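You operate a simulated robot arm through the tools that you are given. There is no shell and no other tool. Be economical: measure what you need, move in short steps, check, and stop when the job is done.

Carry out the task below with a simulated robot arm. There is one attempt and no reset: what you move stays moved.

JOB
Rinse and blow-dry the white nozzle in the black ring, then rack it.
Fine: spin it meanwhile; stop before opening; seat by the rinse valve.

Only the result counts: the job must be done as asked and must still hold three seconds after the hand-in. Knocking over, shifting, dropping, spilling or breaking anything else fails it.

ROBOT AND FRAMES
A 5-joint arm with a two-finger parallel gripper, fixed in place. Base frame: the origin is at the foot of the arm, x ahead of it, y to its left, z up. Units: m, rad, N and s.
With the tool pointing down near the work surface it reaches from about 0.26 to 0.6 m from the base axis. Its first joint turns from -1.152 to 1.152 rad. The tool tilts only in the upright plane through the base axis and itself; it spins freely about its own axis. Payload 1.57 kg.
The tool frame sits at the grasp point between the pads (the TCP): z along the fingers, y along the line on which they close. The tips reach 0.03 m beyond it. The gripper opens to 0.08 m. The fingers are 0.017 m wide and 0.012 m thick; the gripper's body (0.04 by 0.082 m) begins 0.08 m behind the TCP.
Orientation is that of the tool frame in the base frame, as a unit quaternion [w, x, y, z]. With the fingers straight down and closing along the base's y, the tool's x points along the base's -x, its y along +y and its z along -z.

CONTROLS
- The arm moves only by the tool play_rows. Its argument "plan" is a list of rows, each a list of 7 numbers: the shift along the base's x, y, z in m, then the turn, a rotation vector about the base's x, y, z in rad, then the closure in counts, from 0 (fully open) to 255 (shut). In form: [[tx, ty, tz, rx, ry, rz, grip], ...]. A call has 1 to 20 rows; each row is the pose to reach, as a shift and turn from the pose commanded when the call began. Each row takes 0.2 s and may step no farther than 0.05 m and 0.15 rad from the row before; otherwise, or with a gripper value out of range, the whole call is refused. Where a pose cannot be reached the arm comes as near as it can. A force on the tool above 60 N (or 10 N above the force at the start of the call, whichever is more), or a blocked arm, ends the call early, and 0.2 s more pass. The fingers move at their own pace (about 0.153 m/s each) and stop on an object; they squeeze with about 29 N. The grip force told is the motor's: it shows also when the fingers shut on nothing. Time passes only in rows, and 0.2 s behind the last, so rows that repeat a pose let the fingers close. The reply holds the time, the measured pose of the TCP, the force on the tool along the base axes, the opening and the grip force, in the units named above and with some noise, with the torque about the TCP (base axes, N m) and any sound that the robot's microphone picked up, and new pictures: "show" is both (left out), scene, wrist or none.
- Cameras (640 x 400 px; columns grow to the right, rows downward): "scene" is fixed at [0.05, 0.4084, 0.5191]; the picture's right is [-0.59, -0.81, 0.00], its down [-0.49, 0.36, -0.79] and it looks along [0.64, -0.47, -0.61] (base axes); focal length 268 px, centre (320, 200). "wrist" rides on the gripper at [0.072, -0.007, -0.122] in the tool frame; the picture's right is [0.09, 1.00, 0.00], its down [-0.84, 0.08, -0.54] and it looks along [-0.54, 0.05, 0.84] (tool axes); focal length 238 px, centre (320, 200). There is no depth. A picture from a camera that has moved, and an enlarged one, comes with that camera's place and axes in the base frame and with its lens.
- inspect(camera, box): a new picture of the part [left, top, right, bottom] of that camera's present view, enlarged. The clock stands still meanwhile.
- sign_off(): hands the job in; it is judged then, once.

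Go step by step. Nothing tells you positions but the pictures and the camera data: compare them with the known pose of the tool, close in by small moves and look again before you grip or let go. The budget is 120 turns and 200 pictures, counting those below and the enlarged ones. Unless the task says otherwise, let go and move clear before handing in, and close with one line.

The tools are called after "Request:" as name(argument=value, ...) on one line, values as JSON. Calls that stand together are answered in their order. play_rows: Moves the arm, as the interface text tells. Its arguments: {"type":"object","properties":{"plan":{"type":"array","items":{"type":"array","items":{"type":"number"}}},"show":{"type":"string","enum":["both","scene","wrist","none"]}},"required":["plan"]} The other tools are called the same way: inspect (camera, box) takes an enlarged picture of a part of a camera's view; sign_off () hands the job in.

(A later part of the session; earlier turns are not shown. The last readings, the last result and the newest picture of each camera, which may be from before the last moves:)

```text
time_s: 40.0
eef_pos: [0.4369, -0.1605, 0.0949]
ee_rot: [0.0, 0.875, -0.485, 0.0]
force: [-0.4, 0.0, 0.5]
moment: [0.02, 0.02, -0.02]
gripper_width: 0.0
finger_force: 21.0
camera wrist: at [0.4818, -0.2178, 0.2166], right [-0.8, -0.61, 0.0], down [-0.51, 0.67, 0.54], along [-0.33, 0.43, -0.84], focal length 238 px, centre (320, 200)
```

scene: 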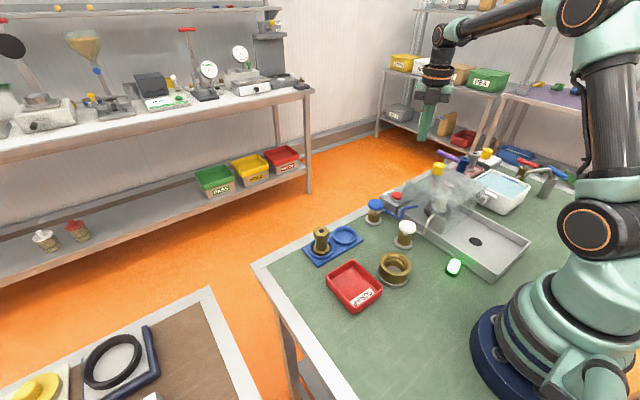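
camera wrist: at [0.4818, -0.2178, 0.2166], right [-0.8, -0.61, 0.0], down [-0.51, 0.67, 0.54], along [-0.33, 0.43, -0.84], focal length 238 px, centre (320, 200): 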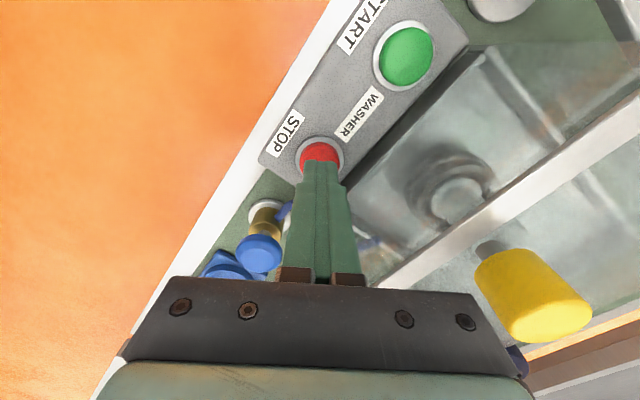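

Request:
play_rows(plan=[[0, 0, -0.008, 0, 0, 0, 255], [0, 0, -0.014, 0, 0, 0, 255], [0, 0, -0.018, 0, 0, 0, 255], [0, 0, -0.021, 0, 0, 0, 255], [0, 0, -0.023, 0, 0, 0, 255]], show="none")

Request:
play_rows(plan=[[0, 0, 0.03, 0, 0, 0, 255], [0, 0, 0.07, 0, 0, 0, 255], [0, 0, 0.11, 0, 0, 0, 255], [0.03, 0.02, 0.13, 0, 0, 0, 255], [0.06, 0.04, 0.13, 0, 0, 0, 255]], show="both")

Request:
inspect(camera="wrist", box=[240, 50, 640, 300])

Request:
inspect(camera="scene", box=[390, 150, 490, 220])

```text
time_s: 41.2
eef_pos: [0.4369, -0.1592, 0.0739]
ee_rot: [0.0, 0.875, -0.485, 0.0]
force: [-0.2, 2.0, 3.7]
moment: [0.02, 0.02, 0.02]
gripper_width: 0.0
finger_force: 21.4
heard: click
```

```text
time_s: 42.4
eef_pos: [0.4969, -0.1186, 0.2046]
ee_rot: [0.0, 0.875, -0.485, 0.0]
force: [-0.2, 1.2, -0.3]
moment: [-0.01, 0.01, -0.01]
gripper_width: 0.0001
finger_force: 21.1
camera wrist: at [0.5416, -0.1767, 0.3257], right [-0.8, -0.61, 0.0], down [-0.51, 0.67, 0.54], along [-0.33, 0.43, -0.84], focal length 238 px, centre (320, 200)
```

scene: 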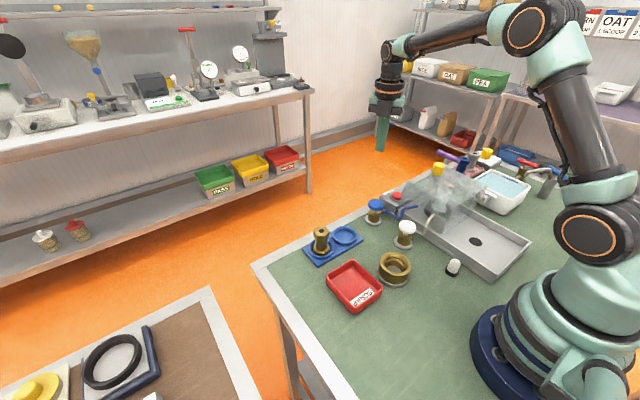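
wrist: 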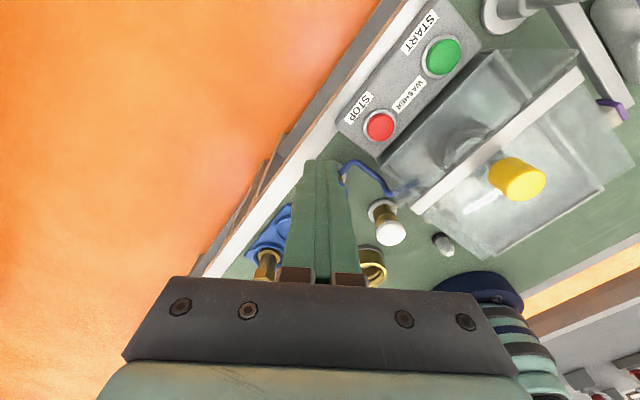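

```text
1.60 times, centred on (440, 175) of wrist
camera zoom: at [0.5416, -0.1767, 0.3257], right [-0.8, -0.61, 0.0], down [-0.51, 0.67, 0.54], along [-0.33, 0.43, -0.84], focal length 381 px, centre (128, 240)
```

zoom: 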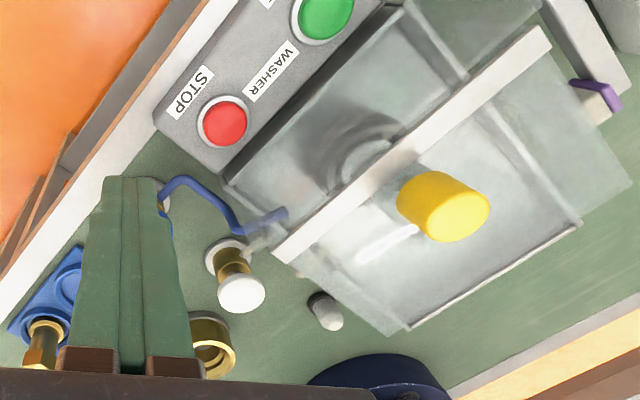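

```text
5.71 times, centred on (440, 185) of scene
camera zoom: at [0.05, 0.4084, 0.5191], right [-0.59, -0.81, 0.0], down [-0.49, 0.36, -0.79], along [0.64, -0.47, -0.61], focal length 1532 px, centre (-366, 286)
```

zoom: 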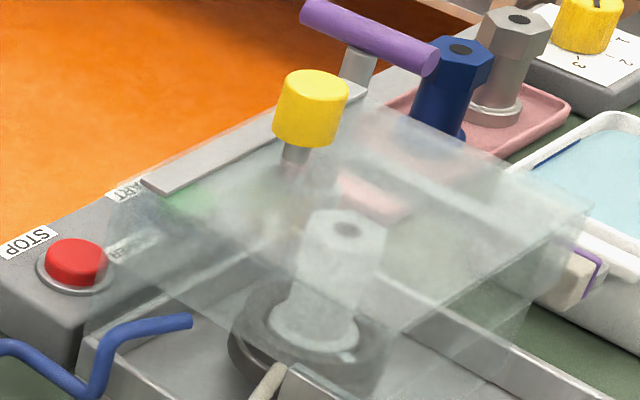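

Lamp is off. Now I need to understand how the hood opens, so I zoom in on its edges.

Request:
inspect(camera="scene", box=[395, 165, 445, 215])

Request:
inspect(camera="scene", box=[430, 170, 500, 220])

Request:
inspect(camera="wrist", box=[470, 20, 640, 130])

Request:
inspect(camera="wrist", box=[370, 120, 540, 270])

```text
8.00 times, centred on (420, 190) of scene
camera zoom: at [0.05, 0.4084, 0.5191], right [-0.59, -0.81, 0.0], down [-0.49, 0.36, -0.79], along [0.64, -0.47, -0.61], focal length 2144 px, centre (-480, 280)
```

zoom: 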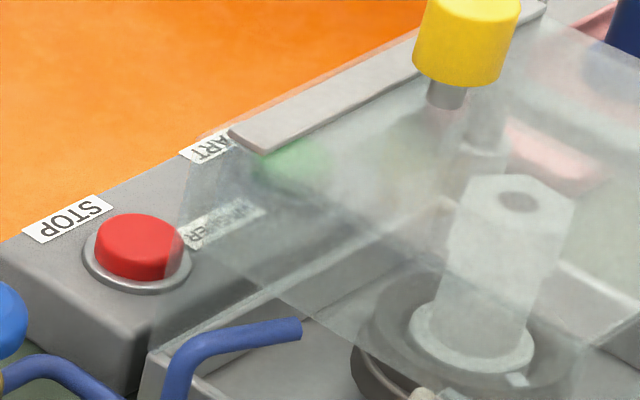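

```text
8.00 times, centred on (465, 195) of scene
camera zoom: at [0.05, 0.4084, 0.5191], right [-0.59, -0.81, 0.0], down [-0.49, 0.36, -0.79], along [0.64, -0.47, -0.61], focal length 2144 px, centre (-840, 240)
```

zoom: 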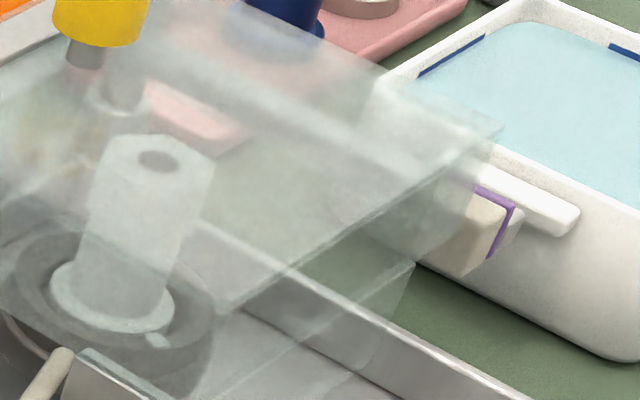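

```text
3.64 times, centred on (555, 75) of wrist
camera zoom: at [0.5416, -0.1767, 0.3257], right [-0.8, -0.61, 0.0], down [-0.51, 0.67, 0.54], along [-0.33, 0.43, -0.84], focal length 867 px, centre (-534, 654)
```

zoom: 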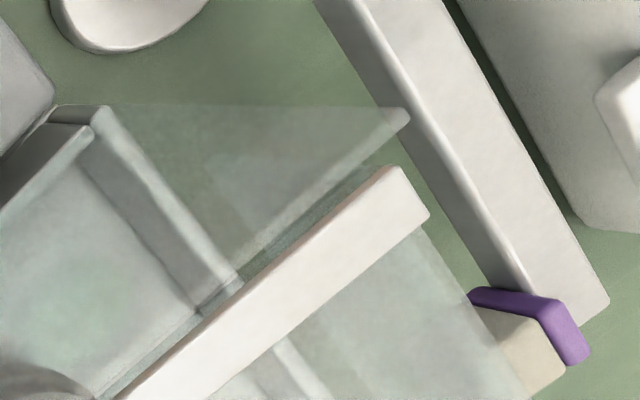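

```text
2.67 times, centred on (455, 195) of wrist
camera zoom: at [0.5416, -0.1767, 0.3257], right [-0.8, -0.61, 0.0], down [-0.51, 0.67, 0.54], along [-0.33, 0.43, -0.84], focal length 636 px, centre (-40, 213)
```

zoom: 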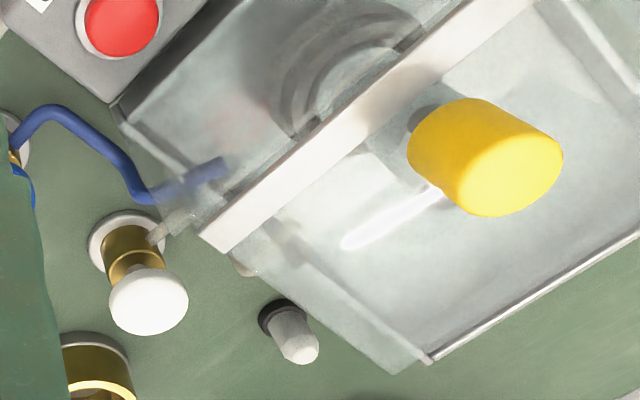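

The hood is a clear box with a yellow lifting knob near (0.359, -0.204), cap z ≈ 0.138–0.164. I'll square the wrist, open the fingers and go above the knob.

Request:
play_rows(plan=[[0, 0, 0.04, 0, 0, -0.15, 0], [0, 0, 0.08, 0, 0, -0.3, 0], [0, 0, 0.08, 0, 0, -0.45, 0], [0, 0, 0.08, 0, 0, -0.6, 0], [0, 0, 0.08, 0, 0, -0.75, 0], [0, 0, 0.08, 0, 0, -0.9, 0], [0, 0, 0.08, 0, 0, -1.05, 0], [0, 0, 0.08, 0, 0, -1.2, 0], [-0.02, -0.01, 0.08, 0, 0, -1.35, 0], [-0.04, -0.02, 0.08, 0, 0, -1.5, 0], [-0.06, -0.03, 0.08, 0, 0, -1.65, 0], [-0.08, -0.04, 0.08, 0, 0, -1.8, 0], [-0.1, -0.05, 0.08, 0, 0, -1.95, 0], [-0.12, -0.065, 0.08, 0, 0, -2.1, 0], [-0.138, -0.085, 0.08, 0, 0, -2.23, 0], [-0.138, -0.085, 0.03, 0, 0, -2.23, 0]], show="both")

Request:
inspect(camera="wrist", box=[160, 50, 480, 250])

```text
time_s: 45.8
eef_pos: [0.3573, -0.2031, 0.2326]
ee_rot: [0.0, 0.052, 0.999, 0.0]
force: [-0.1, 0.9, -1.3]
moment: [0.04, 0.0, -0.01]
gripper_width: 0.0799
finger_force: 0.0
camera wrist: at [0.286, -0.2042, 0.354], right [0.01, 1.0, 0.0], down [0.84, -0.01, 0.54], along [0.54, -0.01, -0.84], focal length 238 px, centre (320, 200)
```

scene: 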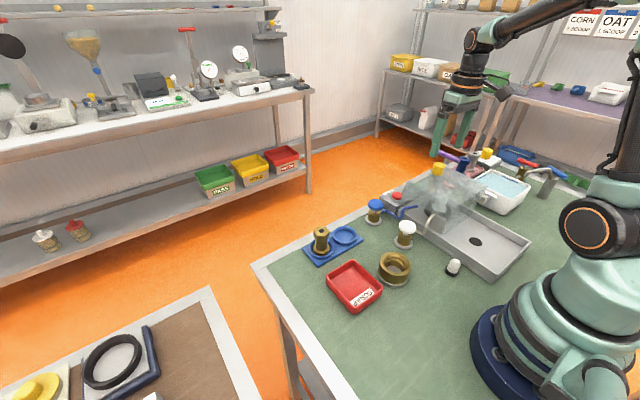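
wrist: 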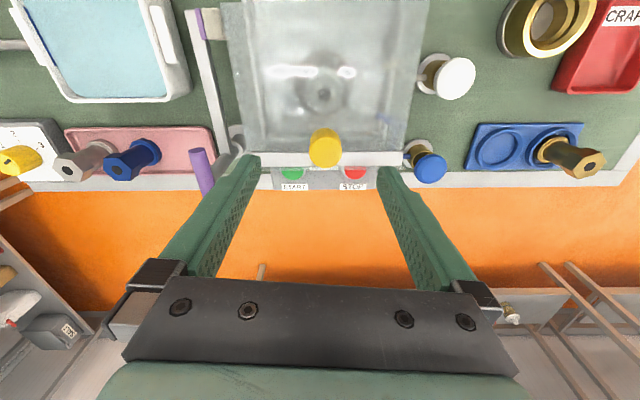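

```text
2.00 times, centred on (320, 150) of wrist
camera zoom: at [0.286, -0.2042, 0.354], right [0.01, 1.0, 0.0], down [0.84, -0.01, 0.54], along [0.54, -0.01, -0.84], focal length 477 px, centre (320, 300)
```

zoom: 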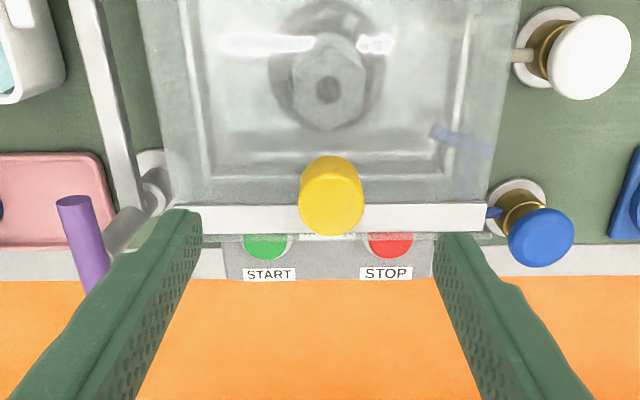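

Aligned. Descend and grip the knob, watching the force.

Request:
play_rows(plan=[[0, 0, -0.03, 0, 0, 0, 0], [0, 0, -0.05, 0, 0, 0, 0], [0, 0, -0.06, 0, 0, 0, 0], [0, 0, -0.066, 0, 0, 0, 0], [0, 0, -0.066, 0, 0, 0, 200], [0, 0, -0.066, 0, 0, 0, 200], [0, 0, -0.066, 0, 0, 0, 200]], show="both")

Request:
inspect(camera="scene", box=[375, 135, 515, 235])

```text
time_s: 47.4
eef_pos: [0.356, -0.202, 0.1662]
ee_rot: [-0.001, 0.05, 0.999, 0.001]
force: [0.7, 18.5, 1.6]
moment: [0.25, 0.21, 0.06]
gripper_width: 0.0326
finger_force: 8.5
camera wrist: at [0.2859, -0.2023, 0.2884], right [0.01, 1.0, 0.0], down [0.84, -0.01, 0.54], along [0.54, 0.0, -0.84], focal length 238 px, centre (320, 200)
```

scene: 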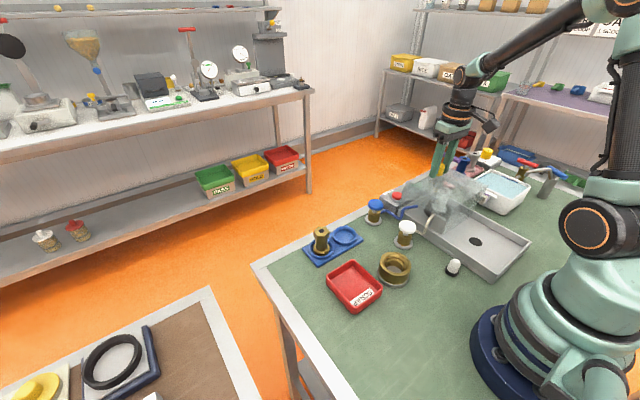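
wrist: 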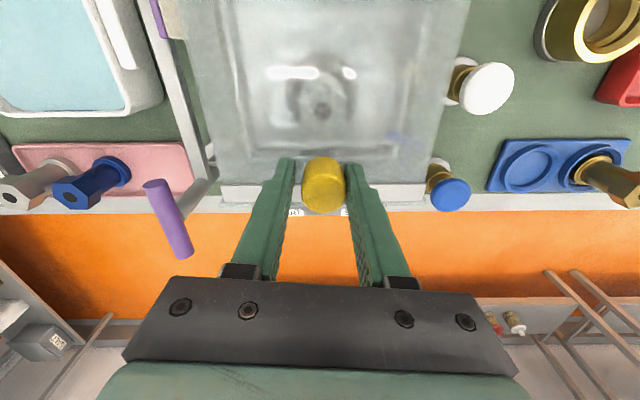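

```text
4.00 times, centred on (445, 185) of scene
camera zoom: at [0.05, 0.4084, 0.5191], right [-0.59, -0.81, 0.0], down [-0.49, 0.36, -0.79], along [0.64, -0.47, -0.61], focal length 1072 px, centre (-180, 260)
```

zoom: 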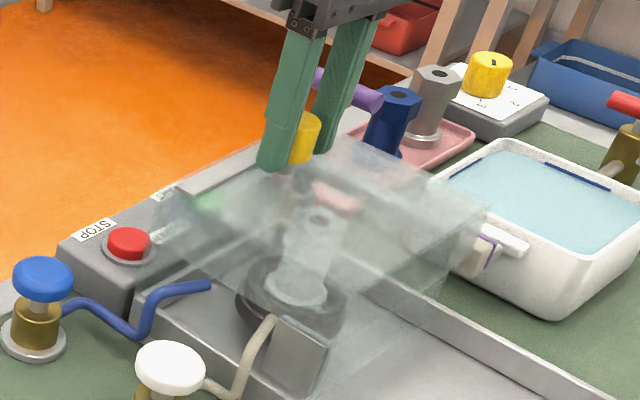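

Gripped with a side force of 18 N; I'll centre slightly, then test a small lift.

Request:
play_rows(plan=[[0, 0.0015, 0, 0, 0, 0, 255], [0, 0.003, 0, 0, 0, 0, 255]], show="none")

Request:
play_rows(plan=[[0, 0, 0.003, 0, 0, 0, 255], [0, 0, 0.006, 0, 0, 0, 255]], show="none")

Request:
inspect(camera="scene", box=[375, 135, 515, 235])

```text
time_s: 48.0
eef_pos: [0.3567, -0.1999, 0.1665]
ee_rot: [-0.001, 0.051, 0.999, 0.002]
force: [1.8, 23.3, 3.2]
moment: [0.37, 1.05, -0.01]
gripper_width: 0.0273
finger_force: 37.5
```

```text
time_s: 48.6
eef_pos: [0.3564, -0.2004, 0.1712]
ee_rot: [-0.003, 0.051, 0.999, 0.001]
force: [1.7, 13.6, -29.7]
moment: [-0.34, 0.19, -0.09]
gripper_width: 0.0275
finger_force: 38.5
```

```text
4.00 times, centred on (445, 185) of scene
camera zoom: at [0.0501, 0.4083, 0.5192], right [-0.59, -0.81, 0.0], down [-0.49, 0.36, -0.79], along [0.64, -0.47, -0.61], focal length 1072 px, centre (-180, 260)
```

zoom: 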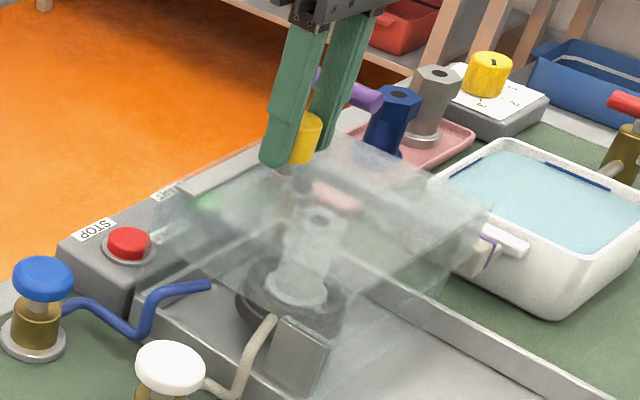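

Lifting meets 30 N with no motion, so it isn't a lift. I'll go back down and test a slide toward the base.

Request:
play_rows(plan=[[0, 0, -0.003, 0, 0, 0, 255], [0, 0, -0.006, 0, 0, 0, 255]], show="none")

Request:
play_rows(plan=[[-0.002, 0, 0, 0, 0, 0, 255], [-0.004, 0, 0, 0, 0, 0, 255], [-0.006, 0, 0, 0, 0, 0, 255]], show="none")

Request:
inspect(camera="scene", box=[375, 135, 515, 235])

```text
time_s: 49.2
eef_pos: [0.3587, -0.1995, 0.1682]
ee_rot: [-0.001, 0.05, 0.999, 0.0]
force: [-5.8, 32.3, 27.8]
moment: [0.62, 0.07, 0.0]
gripper_width: 0.0282
finger_force: 38.2
```

```text
time_s: 50.0
eef_pos: [0.3507, -0.1992, 0.1666]
ee_rot: [0.0, 0.049, 0.999, 0.0]
force: [1.6, 32.7, 28.9]
moment: [0.54, -0.15, -0.07]
gripper_width: 0.0276
finger_force: 38.2
```

```text
4.00 times, centred on (445, 185) of scene
camera zoom: at [0.0499, 0.4085, 0.5191], right [-0.59, -0.81, 0.0], down [-0.49, 0.36, -0.79], along [0.64, -0.47, -0.61], focal length 1072 px, centre (-180, 260)
```

zoom: 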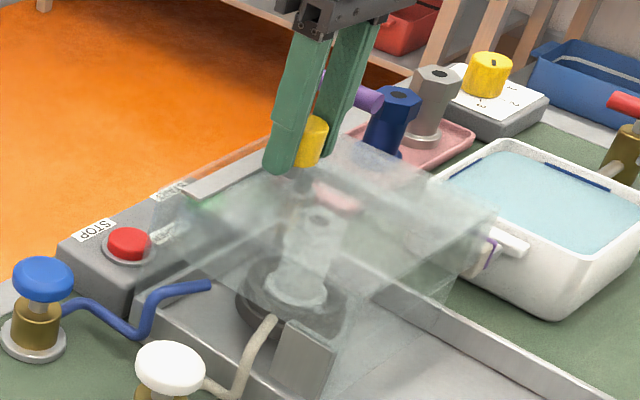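

The hood slides toward the base. I'll relieve the side and down loads first.

Request:
play_rows(plan=[[0, 0.002, 0.001, 0, 0, 0, 255], [0, 0.004, 0.002, 0, 0, 0, 255]], show="none")

```text
time_s: 50.6
eef_pos: [0.3526, -0.1987, 0.1672]
ee_rot: [0.002, 0.055, 0.998, -0.001]
force: [0.8, -32.0, -17.8]
moment: [-0.1, 0.79, 0.06]
gripper_width: 0.0275
finger_force: 38.1
```

Request:
play_rows(plan=[[-0.002, -0.002, -0.001, 0, 0, 0, 255], [-0.006, -0.002, -0.001, 0, 0, 0, 255]], show="none")

```text
time_s: 51.2
eef_pos: [0.3466, -0.199, 0.1677]
ee_rot: [0.001, 0.052, 0.999, -0.001]
force: [0.6, -30.0, -22.0]
moment: [-0.23, -0.14, -0.21]
gripper_width: 0.0278
finger_force: 38.0
```

Request:
play_rows(plan=[[0, 0, 0, 0, 0, 0, 120], [0, 0, 0, 0, 0, 0, 120], [0, -0.0005, 0, 0, 0, 0, 120], [0, -0.0005, 0, 0, 0, 0, 255], [0, -0.0005, 0, 0, 0, 0, 255]], show="none")

```text
time_s: 52.4
eef_pos: [0.3454, -0.199, 0.1685]
ee_rot: [0.0, 0.051, 0.999, 0.0]
force: [-0.6, -0.6, 0.6]
moment: [0.0, -0.01, -0.11]
gripper_width: 0.0275
finger_force: 38.2
```

Clean grip. Now slide the hood back.

Request:
play_rows(plan=[[-0.01, 0, 0, 0, 0, 0, 255], [-0.02, 0, 0, 0, 0, 0, 255], [-0.03, 0, 0, 0, 0, 0, 255], [-0.04, 0, 0, 0, 0, 0, 255], [-0.05, 0, 0, 0, 0, 0, 255], [-0.06, 0, 0, 0, 0, 0, 255]], show="scene")

```text
time_s: 53.8
eef_pos: [0.2854, -0.1981, 0.1675]
ee_rot: [0.002, 0.052, 0.999, 0.0]
force: [-0.4, -23.8, 2.5]
moment: [0.1, 1.15, -0.11]
gripper_width: 0.0273
finger_force: 38.4
```

scene: 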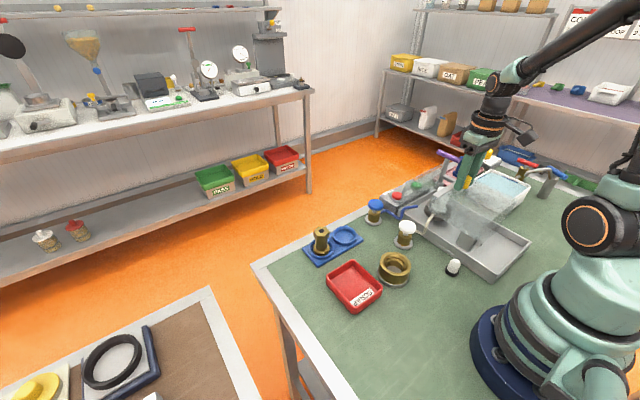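

Request:
play_rows(plan=[[-0.01, -0.001, 0, 0, 0, 0, 255], [-0.02, -0.001, 0, 0, 0, 0, 255], [-0.03, -0.0015, 0, 0, 0, 0, 255], [-0.04, -0.0015, 0, 0, 0, 0, 255], [-0.05, -0.002, 0, 0, 0, 0, 255], [-0.06, -0.002, 0, 0, 0, 0, 255]], show="scene")

Request:
inspect(camera="scene", box=[375, 145, 535, 275])

```text
time_s: 55.2
eef_pos: [0.2223, -0.1997, 0.1681]
ee_rot: [-0.003, 0.051, 0.999, 0.003]
force: [4.1, 22.8, 15.6]
moment: [0.12, 0.95, -0.24]
gripper_width: 0.0276
finger_force: 38.2
```

scene: 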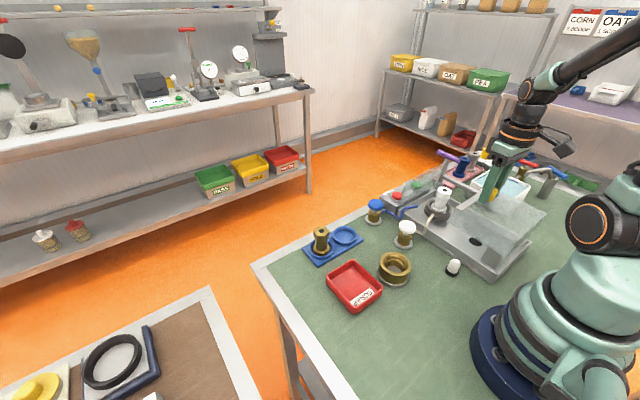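

```text
3.08 times, centred on (455, 210) of scene
camera zoom: at [0.05, 0.4084, 0.5191], right [-0.59, -0.81, 0.0], down [-0.49, 0.36, -0.79], along [0.64, -0.47, -0.61], focal length 825 px, centre (-95, 169)
```

zoom: 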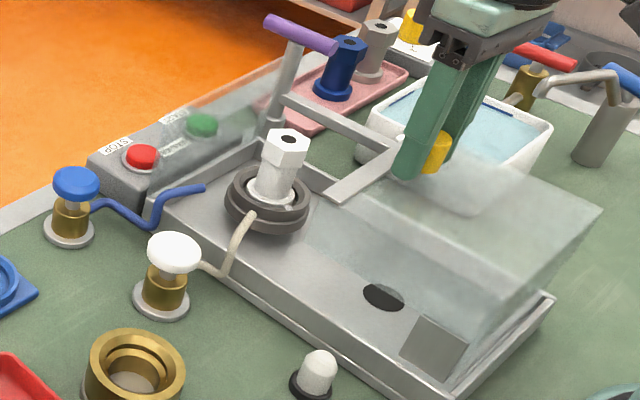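

The hood is open and the clean white nozzle is exposed. I release the knob and look at it from above.

Request:
play_rows(plan=[[0, 0, 0, 0, 0, 0, 0], [0, 0, 0, 0, 0, 0, 0], [0, 0, 0.04, 0, 0, 0, 0], [0, 0, 0.08, 0, 0, 0, 0], [0.04, 0, 0.08, 0, 0, 0, 0], [0.08, 0, 0.08, 0, 0, 0, 0], [0.1, 0, 0.08, 0, 0, 0, 0]], show="wrist")

Request:
inspect(camera="wrist", box=[220, 50, 420, 200])

Request:
inspect(camera="scene", box=[405, 165, 485, 225])

```text
time_s: 56.8
eef_pos: [0.3254, -0.1995, 0.2484]
ee_rot: [0.0, 0.051, 0.999, -0.001]
force: [0.1, -0.3, 0.2]
moment: [-0.01, 0.01, 0.01]
gripper_width: 0.0799
finger_force: 0.0
camera wrist: at [0.2544, -0.2001, 0.3693], right [0.01, 1.0, 0.0], down [0.84, -0.01, 0.54], along [0.54, 0.0, -0.84], focal length 238 px, centre (320, 200)
```

wrist: 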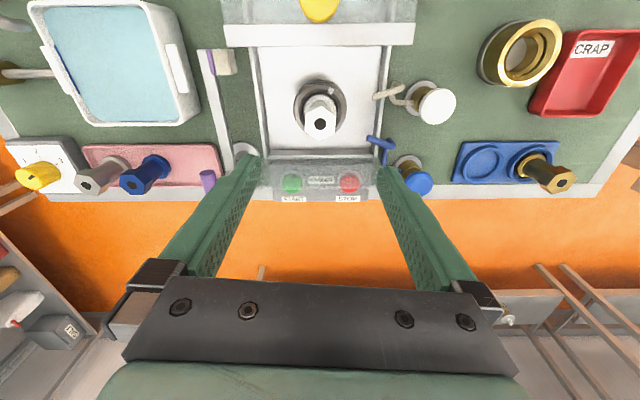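

```text
2.67 times, centred on (320, 125) of wrist
camera zoom: at [0.2544, -0.2001, 0.3693], right [0.01, 1.0, 0.0], down [0.84, -0.01, 0.54], along [0.54, 0.0, -0.84], focal length 636 px, centre (320, 400)
```

zoom: 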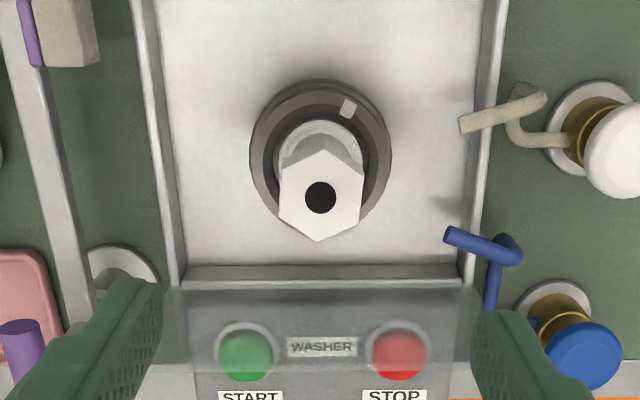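

```text
6.67 times, centred on (445, 195) of scene
camera zoom: at [0.05, 0.4084, 0.5191], right [-0.59, -0.81, 0.0], down [-0.49, 0.36, -0.79], along [0.64, -0.47, -0.61], focal length 1787 px, centre (-513, 233)
```

zoom: 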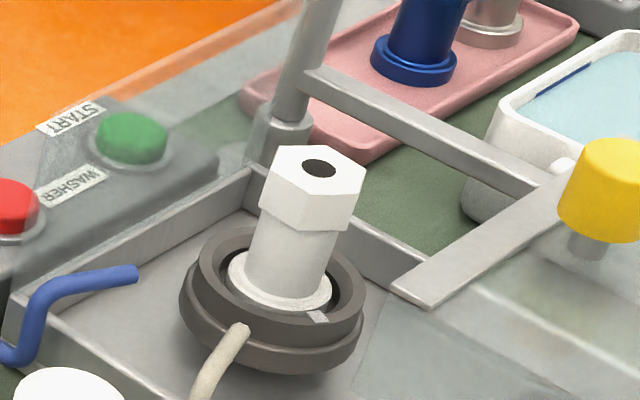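

The nozzle is stationary, with its hex flats facing ±y at about (0.327, -0.200), top z ≈ 0.10. I'll descend around it.

Request:
play_rows(plan=[[0.001, -0.001, -0.05, 0, 0, 0, 0], [0.002, -0.001, -0.1, 0, 0, 0, 0], [0.002, -0.001, -0.13, 0, 0, 0, 0], [0.002, -0.001, -0.143, 0, 0, 0, 0]], show="both")

Request:
inspect(camera="scene", box=[405, 155, 485, 225])

Request:
inspect(camera="wrist", box=[220, 100, 420, 250])

```text
time_s: 57.8
eef_pos: [0.3265, -0.2025, 0.1039]
ee_rot: [0.0, 0.051, 0.999, 0.001]
force: [0.4, 0.7, -0.3]
moment: [-0.02, -0.02, 0.0]
gripper_width: 0.08
finger_force: 0.0
camera wrist: at [0.2554, -0.2025, 0.2256], right [0.01, 1.0, 0.0], down [0.84, -0.01, 0.54], along [0.54, -0.01, -0.84], focal length 238 px, centre (320, 200)
```

scene: 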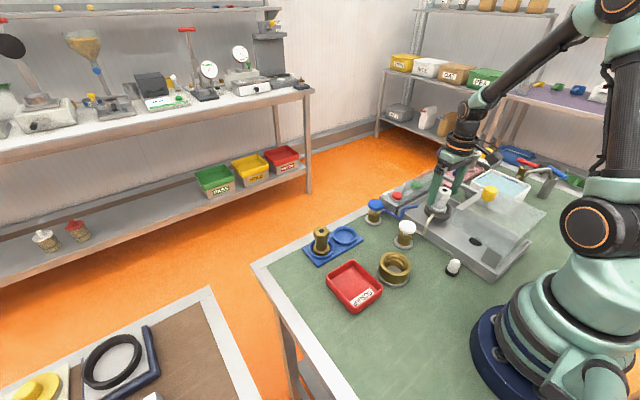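
wrist: 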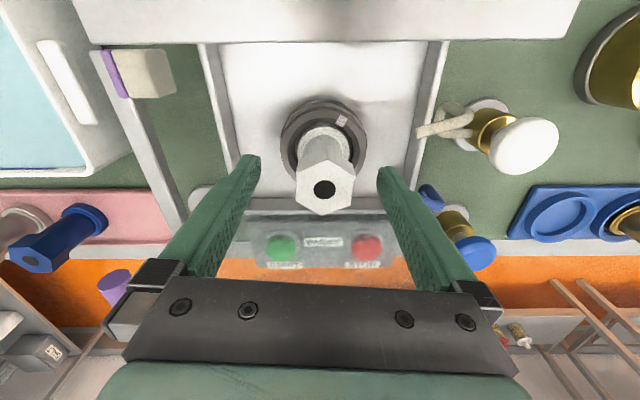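

```text
5.71 times, centred on (445, 190) of scene
camera zoom: at [0.05, 0.4084, 0.5191], right [-0.59, -0.81, 0.0], down [-0.49, 0.36, -0.79], along [0.64, -0.47, -0.61], focal length 1532 px, centre (-394, 257)
```

zoom: 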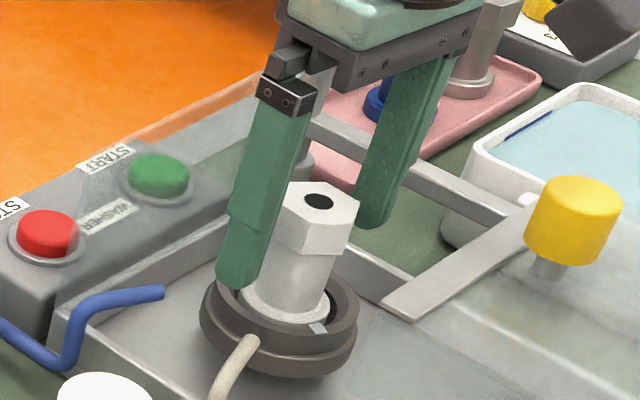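

```text
2.67 times, centred on (320, 175) of wrist
camera zoom: at [0.2554, -0.2025, 0.2256], right [0.01, 1.0, 0.0], down [0.84, -0.01, 0.54], along [0.54, -0.01, -0.84], focal length 636 px, centre (320, 267)
```

zoom: 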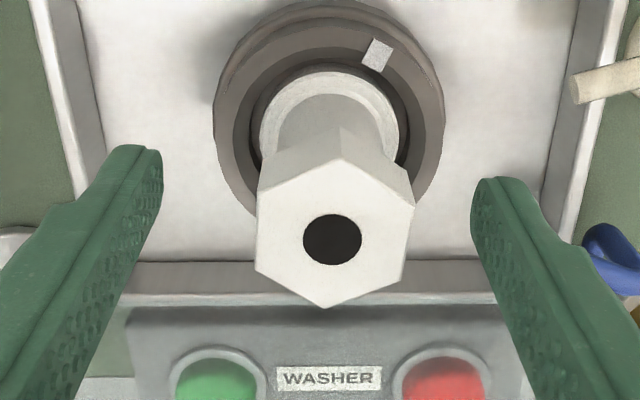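

Request:
play_rows(plan=[[0.002, 0.0025, -0.005, 0, 0, 0, 0], [0.002, 0.0025, -0.01, 0, 0, 0, 0], [0.002, 0.0025, -0.01, 0, 0, 0, 150], [0.002, 0.0025, -0.01, 0, 0, 0, 150], [0.002, 0.0025, -0.01, 0, 0, 0, 150]], show="wrist")

Request:
inspect(camera="scene", box=[405, 155, 485, 225])

```text
time_s: 59.0
eef_pos: [0.3291, -0.2005, 0.094]
ee_rot: [0.0, 0.051, 0.999, 0.0]
force: [-0.1, -0.5, -0.4]
moment: [0.02, -0.02, 0.0]
gripper_width: 0.0339
finger_force: 0.4
camera wrist: at [0.2581, -0.1999, 0.2159], right [0.01, 1.0, 0.0], down [0.84, -0.01, 0.54], along [0.54, 0.0, -0.84], focal length 238 px, centre (320, 200)
```

wrist: 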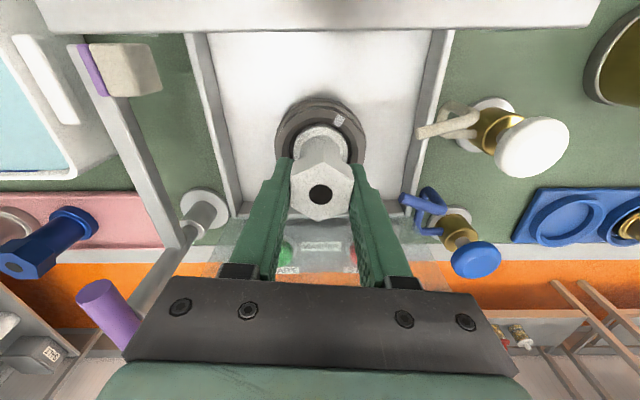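

```text
5.71 times, centred on (445, 190) of scene
camera zoom: at [0.05, 0.4084, 0.5191], right [-0.59, -0.81, 0.0], down [-0.49, 0.36, -0.79], along [0.64, -0.47, -0.61], focal length 1532 px, centre (-394, 257)
```

zoom: 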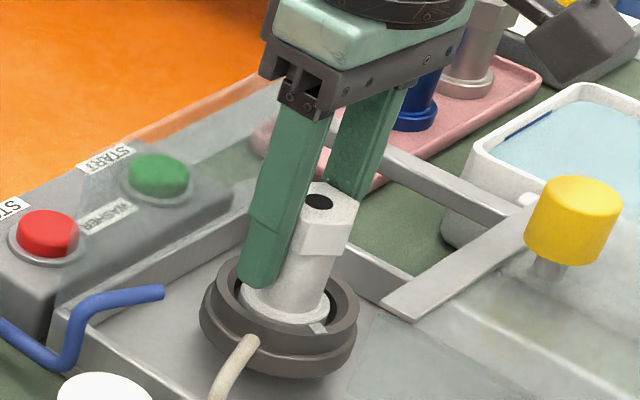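

Centred. Squeeze and lift gently.

Request:
play_rows(plan=[[0, 0, 0, 0, 0, 0, 255], [0, 0, 0, 0, 0, 0, 255], [0, 0, 0, 0, 0, 0, 255]], show="none")

Request:
play_rows(plan=[[0, 0, 0.004, 0, 0, 0, 255], [0, 0, 0.01, 0, 0, 0, 255], [0, 0, 0.018, 0, 0, 0, 255]], show="none")

Request:
inspect(camera="scene", box=[405, 155, 485, 225])

```text
time_s: 59.8
eef_pos: [0.3287, -0.1996, 0.0929]
ee_rot: [0.0, 0.051, 0.999, 0.0]
force: [0.1, -0.6, 0.0]
moment: [0.0, 0.02, 0.0]
gripper_width: 0.033
finger_force: 29.1
```

```text
time_s: 60.6
eef_pos: [0.3303, -0.1996, 0.1131]
ee_rot: [0.0, 0.05, 0.999, 0.0]
force: [-0.3, 0.4, -0.5]
moment: [-0.01, -0.01, 0.01]
gripper_width: 0.0329
finger_force: 28.8
```

```text
5.71 times, centred on (445, 190) of scene
camera zoom: at [0.05, 0.4084, 0.5191], right [-0.59, -0.81, 0.0], down [-0.49, 0.36, -0.79], along [0.64, -0.47, -0.61], focal length 1532 px, centre (-394, 257)
```

zoom: 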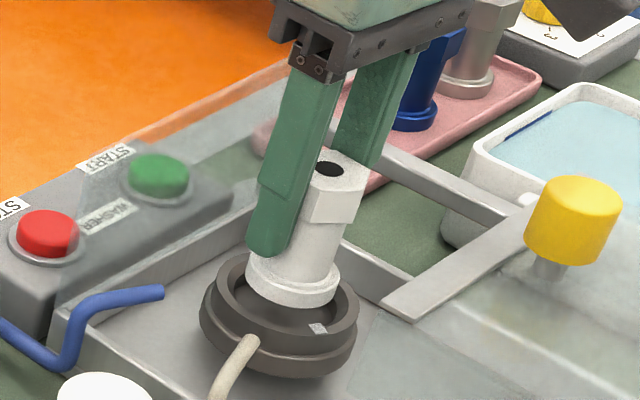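

It came free. Carry it high toward the rack while turning the fingers to close along x (away from the neighbouring brass nozzle).

Request:
play_rows(plan=[[0, 0, 0.04, 0, 0, 0, 255], [0, 0, 0.08, 0, 0, 0, 255], [0, 0, 0.12, 0, 0, 0.1, 255], [0.01, 0.03, 0.12, 0, 0, 0.24, 255], [0.02, 0.06, 0.12, 0, 0, 0.38, 255], [0.03, 0.09, 0.12, 0, 0, 0.52, 255], [0.04, 0.12, 0.12, 0, 0, 0.66, 255], [0.05, 0.15, 0.12, 0, 0, 0.8, 255], [0.06, 0.18, 0.12, 0, 0, 0.94, 255], [0.07, 0.21, 0.12, 0, 0, 1.08, 255], [0.08, 0.23, 0.12, 0, 0, 1.22, 255], [0.087, 0.24, 0.12, 0, 0, 1.36, 255], [0.087, 0.25, 0.12, 0, 0, 1.5, 255], [0.087, 0.262, 0.1, 0, 0, 1.64, 255], [0.087, 0.262, 0.06, 0, 0, 1.67, 255]], show="both")

Request:
inspect(camera="scene", box=[290, 140, 430, 270])

Request:
inspect(camera="wrist", box=[220, 50, 420, 200])

```text
time_s: 63.8
eef_pos: [0.4165, 0.0611, 0.1742]
ee_rot: [0.0, 0.707, -0.707, 0.001]
force: [0.7, 0.1, -1.0]
moment: [0.0, -0.02, 0.01]
gripper_width: 0.033
finger_force: 28.4
camera wrist: at [0.4237, -0.0115, 0.2953], right [-1.0, -0.09, 0.0], down [-0.08, 0.84, 0.54], along [-0.05, 0.54, -0.84], focal length 238 px, centre (320, 200)
```

scene: 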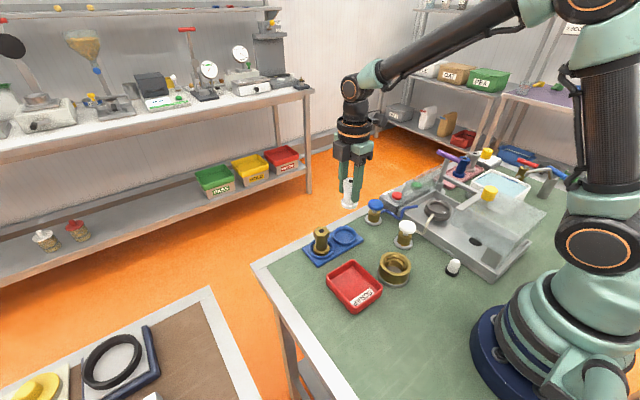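
wrist: 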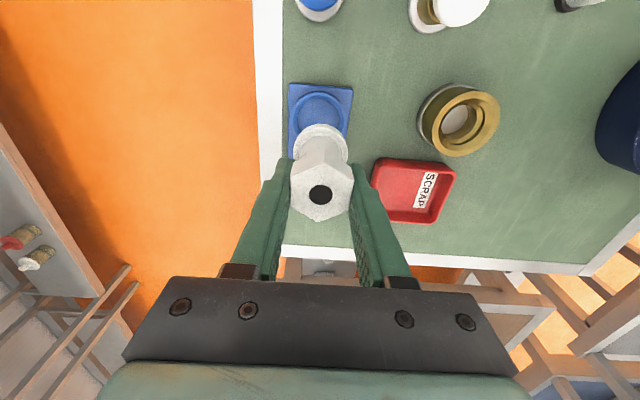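

```text
3.08 times, centred on (360, 205) of scene
camera zoom: at [0.05, 0.4084, 0.5191], right [-0.59, -0.81, 0.0], down [-0.49, 0.36, -0.79], along [0.64, -0.47, -0.61], focal length 825 px, centre (197, 185)
```

zoom: 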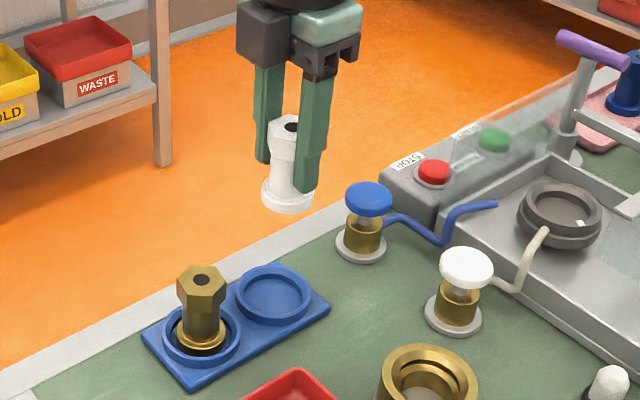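

```text
2.67 times, centred on (320, 125) of wrist
camera zoom: at [0.4237, -0.0115, 0.2953], right [-1.0, -0.09, 0.0], down [-0.08, 0.84, 0.54], along [-0.05, 0.54, -0.84], focal length 636 px, centre (320, 400)
```

zoom: 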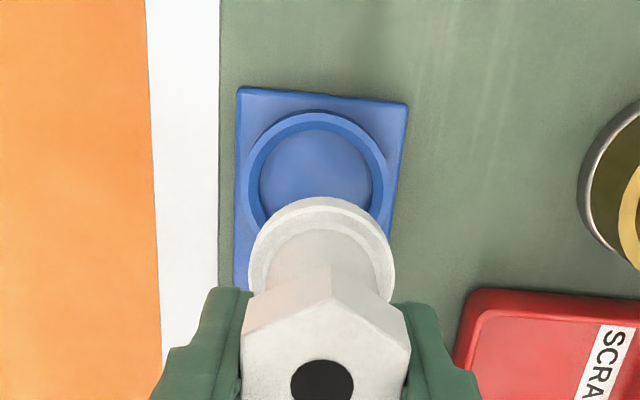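

The empty seat is near (0.419, 0.056). I'll go down to just above it and check.

Request:
play_rows(plan=[[0.002, -0.002, -0.03, 0, 0, 0, 255], [0.0025, -0.004, -0.06, 0, 0, 0, 255], [0.0025, -0.004, -0.082, 0, 0, 0, 255]], show="wrist")

Request:
inspect(camera="scene", box=[300, 180, 380, 270])

Request:
inspect(camera="wrist", box=[220, 50, 420, 200])

```text
time_s: 64.6
eef_pos: [0.4206, 0.0571, 0.0892]
ee_rot: [0.0, -0.707, 0.708, 0.0]
force: [0.1, 0.4, -0.8]
moment: [0.02, -0.02, 0.0]
gripper_width: 0.0332
finger_force: 28.7
camera wrist: at [0.4276, -0.0148, 0.2111], right [-1.0, -0.09, 0.0], down [-0.08, 0.84, 0.54], along [-0.05, 0.54, -0.84], focal length 238 px, centre (320, 200)
```

wrist: 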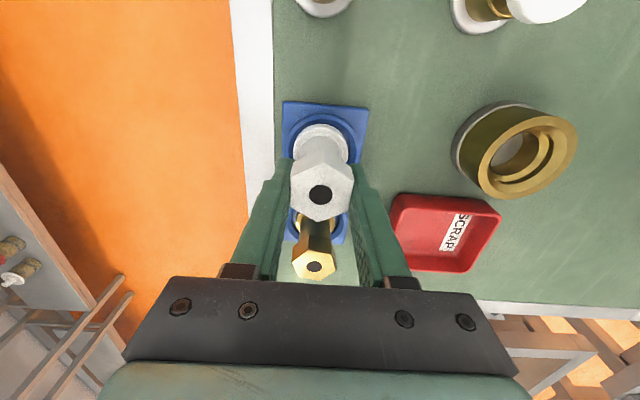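

```text
4.44 times, centred on (340, 225) of scene
camera zoom: at [0.05, 0.4084, 0.5191], right [-0.59, -0.81, 0.0], down [-0.49, 0.36, -0.79], along [0.64, -0.47, -0.61], focal length 1191 px, centre (231, 89)
```

zoom: 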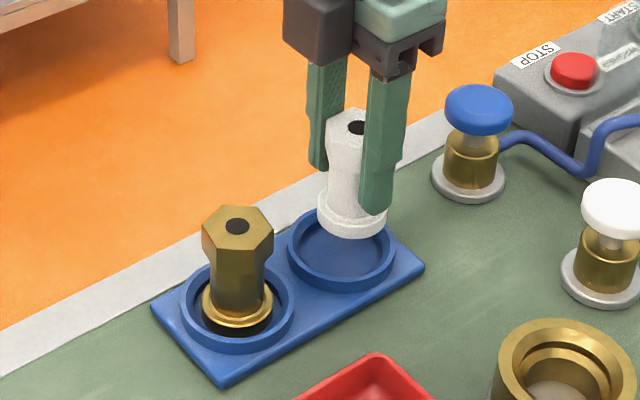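

```text
2.67 times, centred on (320, 125) of wrist
camera zoom: at [0.4276, -0.0148, 0.2111], right [-1.0, -0.09, 0.0], down [-0.08, 0.84, 0.54], along [-0.05, 0.54, -0.84], focal length 636 px, centre (320, 400)
```

zoom: 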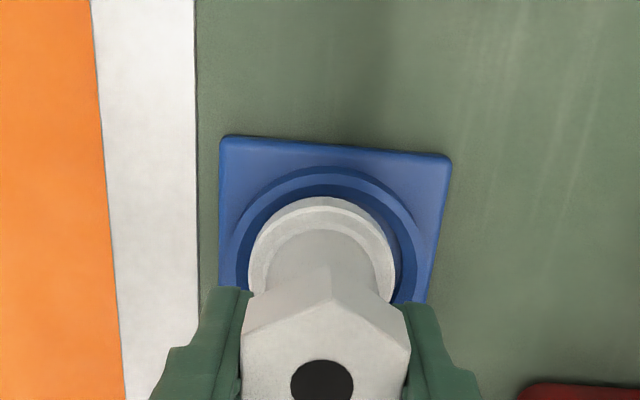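

Well aligned over the seat. Lower in small steps until contact.

Request:
play_rows(plan=[[-0.001, 0, -0.006, 0, 0, 0, 255], [-0.001, 0, -0.01, 0, 0, 0, 255], [-0.001, 0, -0.014, 0, 0, 0, 255], [-0.001, 0, -0.017, 0, 0, 0, 255]], show="none")

Request:
inspect(camera="scene", box=[300, 180, 380, 270])

```text
time_s: 65.6
eef_pos: [0.4186, 0.0577, 0.0735]
ee_rot: [0.0, -0.706, 0.708, 0.0]
force: [-0.8, 0.8, 2.5]
moment: [-0.01, 0.01, -0.03]
gripper_width: 0.033
finger_force: 29.1
```

```text
4.44 times, centred on (340, 225) of scene
camera zoom: at [0.05, 0.4084, 0.5191], right [-0.59, -0.81, 0.0], down [-0.49, 0.36, -0.79], along [0.64, -0.47, -0.61], focal length 1191 px, centre (231, 89)
```

zoom: 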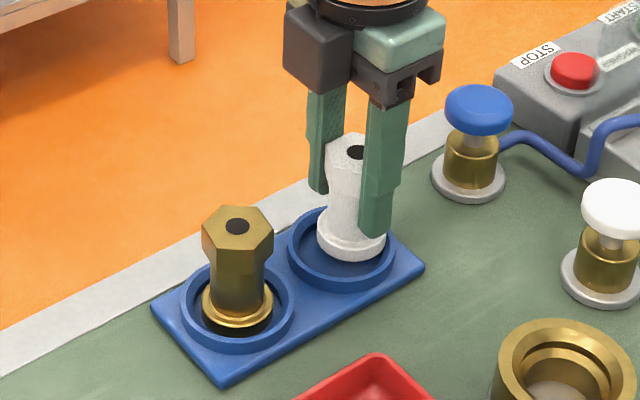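

Request:
inspect(camera="wrist", box=[260, 80, 380, 180])

Request:
inspect(camera="scene", box=[325, 205, 375, 255])

```text
4.00 times, centred on (320, 130) of wrist
camera zoom: at [0.4261, -0.0142, 0.1947], right [-1.0, -0.09, 0.0], down [-0.08, 0.84, 0.54], along [-0.05, 0.54, -0.84], focal length 953 px, centre (320, 480)
```

zoom: 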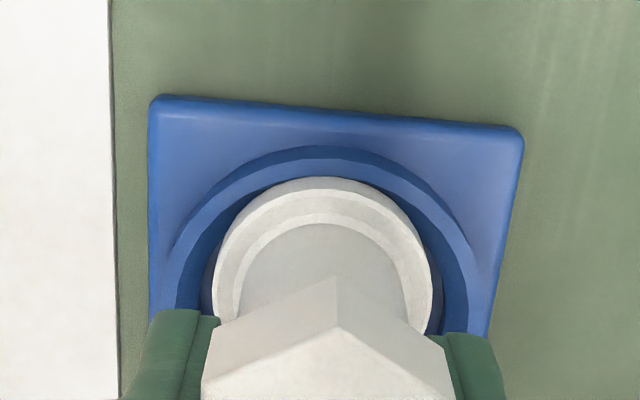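

```text
8.00 times, centred on (350, 230) of scene
camera zoom: at [0.05, 0.4084, 0.5191], right [-0.59, -0.81, 0.0], down [-0.49, 0.36, -0.79], along [0.64, -0.47, -0.61], focal length 2144 px, centre (80, -40)
```

zoom: 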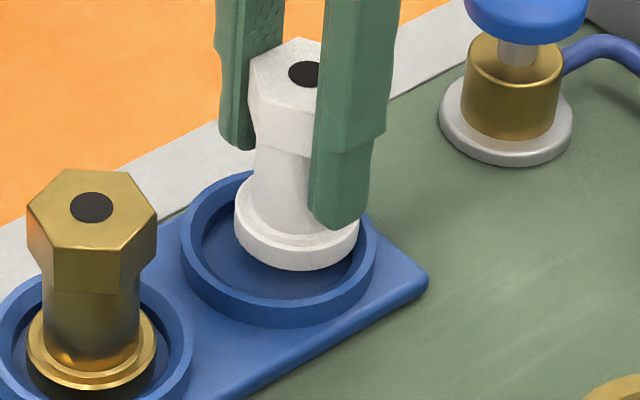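

The nozzle sits about 5 mm toward -y of the seat's centre. I'll lift slightly, shift +y, and lower again.

Request:
play_rows(plan=[[0, 0, 0.004, 0, 0, 0, 255], [-0.001, 0.003, 0.004, 0, 0, 0, 255], [-0.0015, 0.005, 0.004, 0, 0, 0, 255], [-0.0015, 0.005, 0.0, 0, 0, 0, 255], [-0.0015, 0.005, -0.002, 0, 0, 0, 255]], show="none")

Request:
inspect(camera="scene", box=[325, 205, 375, 255])

Request:
inspect(camera="wrist", box=[260, 80, 380, 180])

```text
time_s: 66.8
eef_pos: [0.416, 0.0641, 0.0709]
ee_rot: [0.0, -0.707, 0.708, 0.0]
force: [-0.1, 0.4, 0.3]
moment: [-0.04, -0.02, 0.02]
gripper_width: 0.0329
finger_force: 29.0
```

```text
8.00 times, centred on (350, 230) of scene
camera zoom: at [0.05, 0.4084, 0.5191], right [-0.59, -0.81, 0.0], down [-0.49, 0.36, -0.79], along [0.64, -0.47, -0.61], focal length 2144 px, centre (80, -40)
```

zoom: 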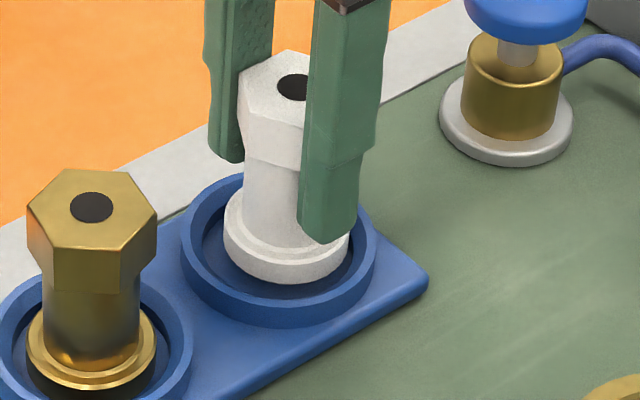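

```text
4.00 times, centred on (320, 130) of wrist
camera zoom: at [0.4246, -0.0087, 0.193], right [-1.0, -0.09, 0.0], down [-0.08, 0.84, 0.54], along [-0.05, 0.54, -0.84], focal length 953 px, centre (320, 480)
```

zoom: 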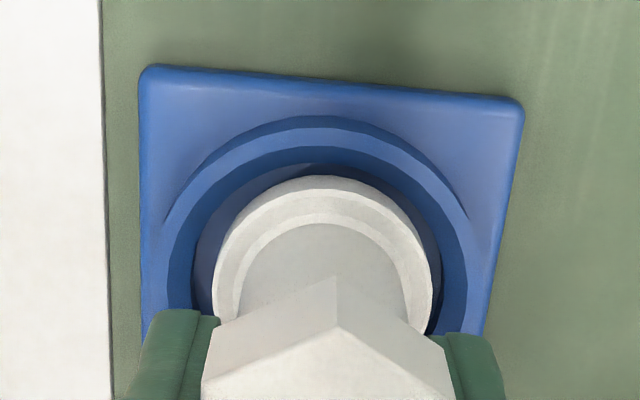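

Request:
play_rows(plan=[[0, 0, -0.002, 0, 0, 0, 255], [0, 0, -0.004, 0, 0, 0, 255], [0, 0, -0.005, 0, 0, 0, 255]], show="none")

```text
time_s: 67.6
eef_pos: [0.4178, 0.0635, 0.065]
ee_rot: [0.0, -0.707, 0.707, 0.001]
force: [-1.0, 0.4, -0.8]
moment: [0.0, 0.02, 0.01]
gripper_width: 0.033
finger_force: 29.0
```

Request:
play_rows(plan=[[0, 0, -0.0015, 0, 0, 0, 255], [0, 0, -0.003, 0, 0, 0, 255]], show="none")

Request:
inspect(camera="scene", box=[325, 205, 375, 255])

```text
time_s: 68.2
eef_pos: [0.4179, 0.0634, 0.0642]
ee_rot: [0.001, -0.706, 0.708, 0.0]
force: [-5.6, 0.4, 13.5]
moment: [-0.03, 0.19, 0.0]
gripper_width: 0.0333
finger_force: 29.1
```

```text
8.00 times, centred on (350, 230) of scene
camera zoom: at [0.05, 0.4084, 0.5192], right [-0.59, -0.81, 0.0], down [-0.49, 0.36, -0.79], along [0.64, -0.47, -0.61], focal length 2144 px, centre (80, -40)
```

zoom: 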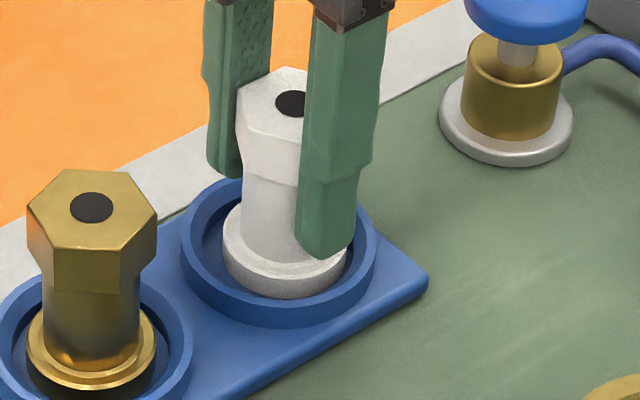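

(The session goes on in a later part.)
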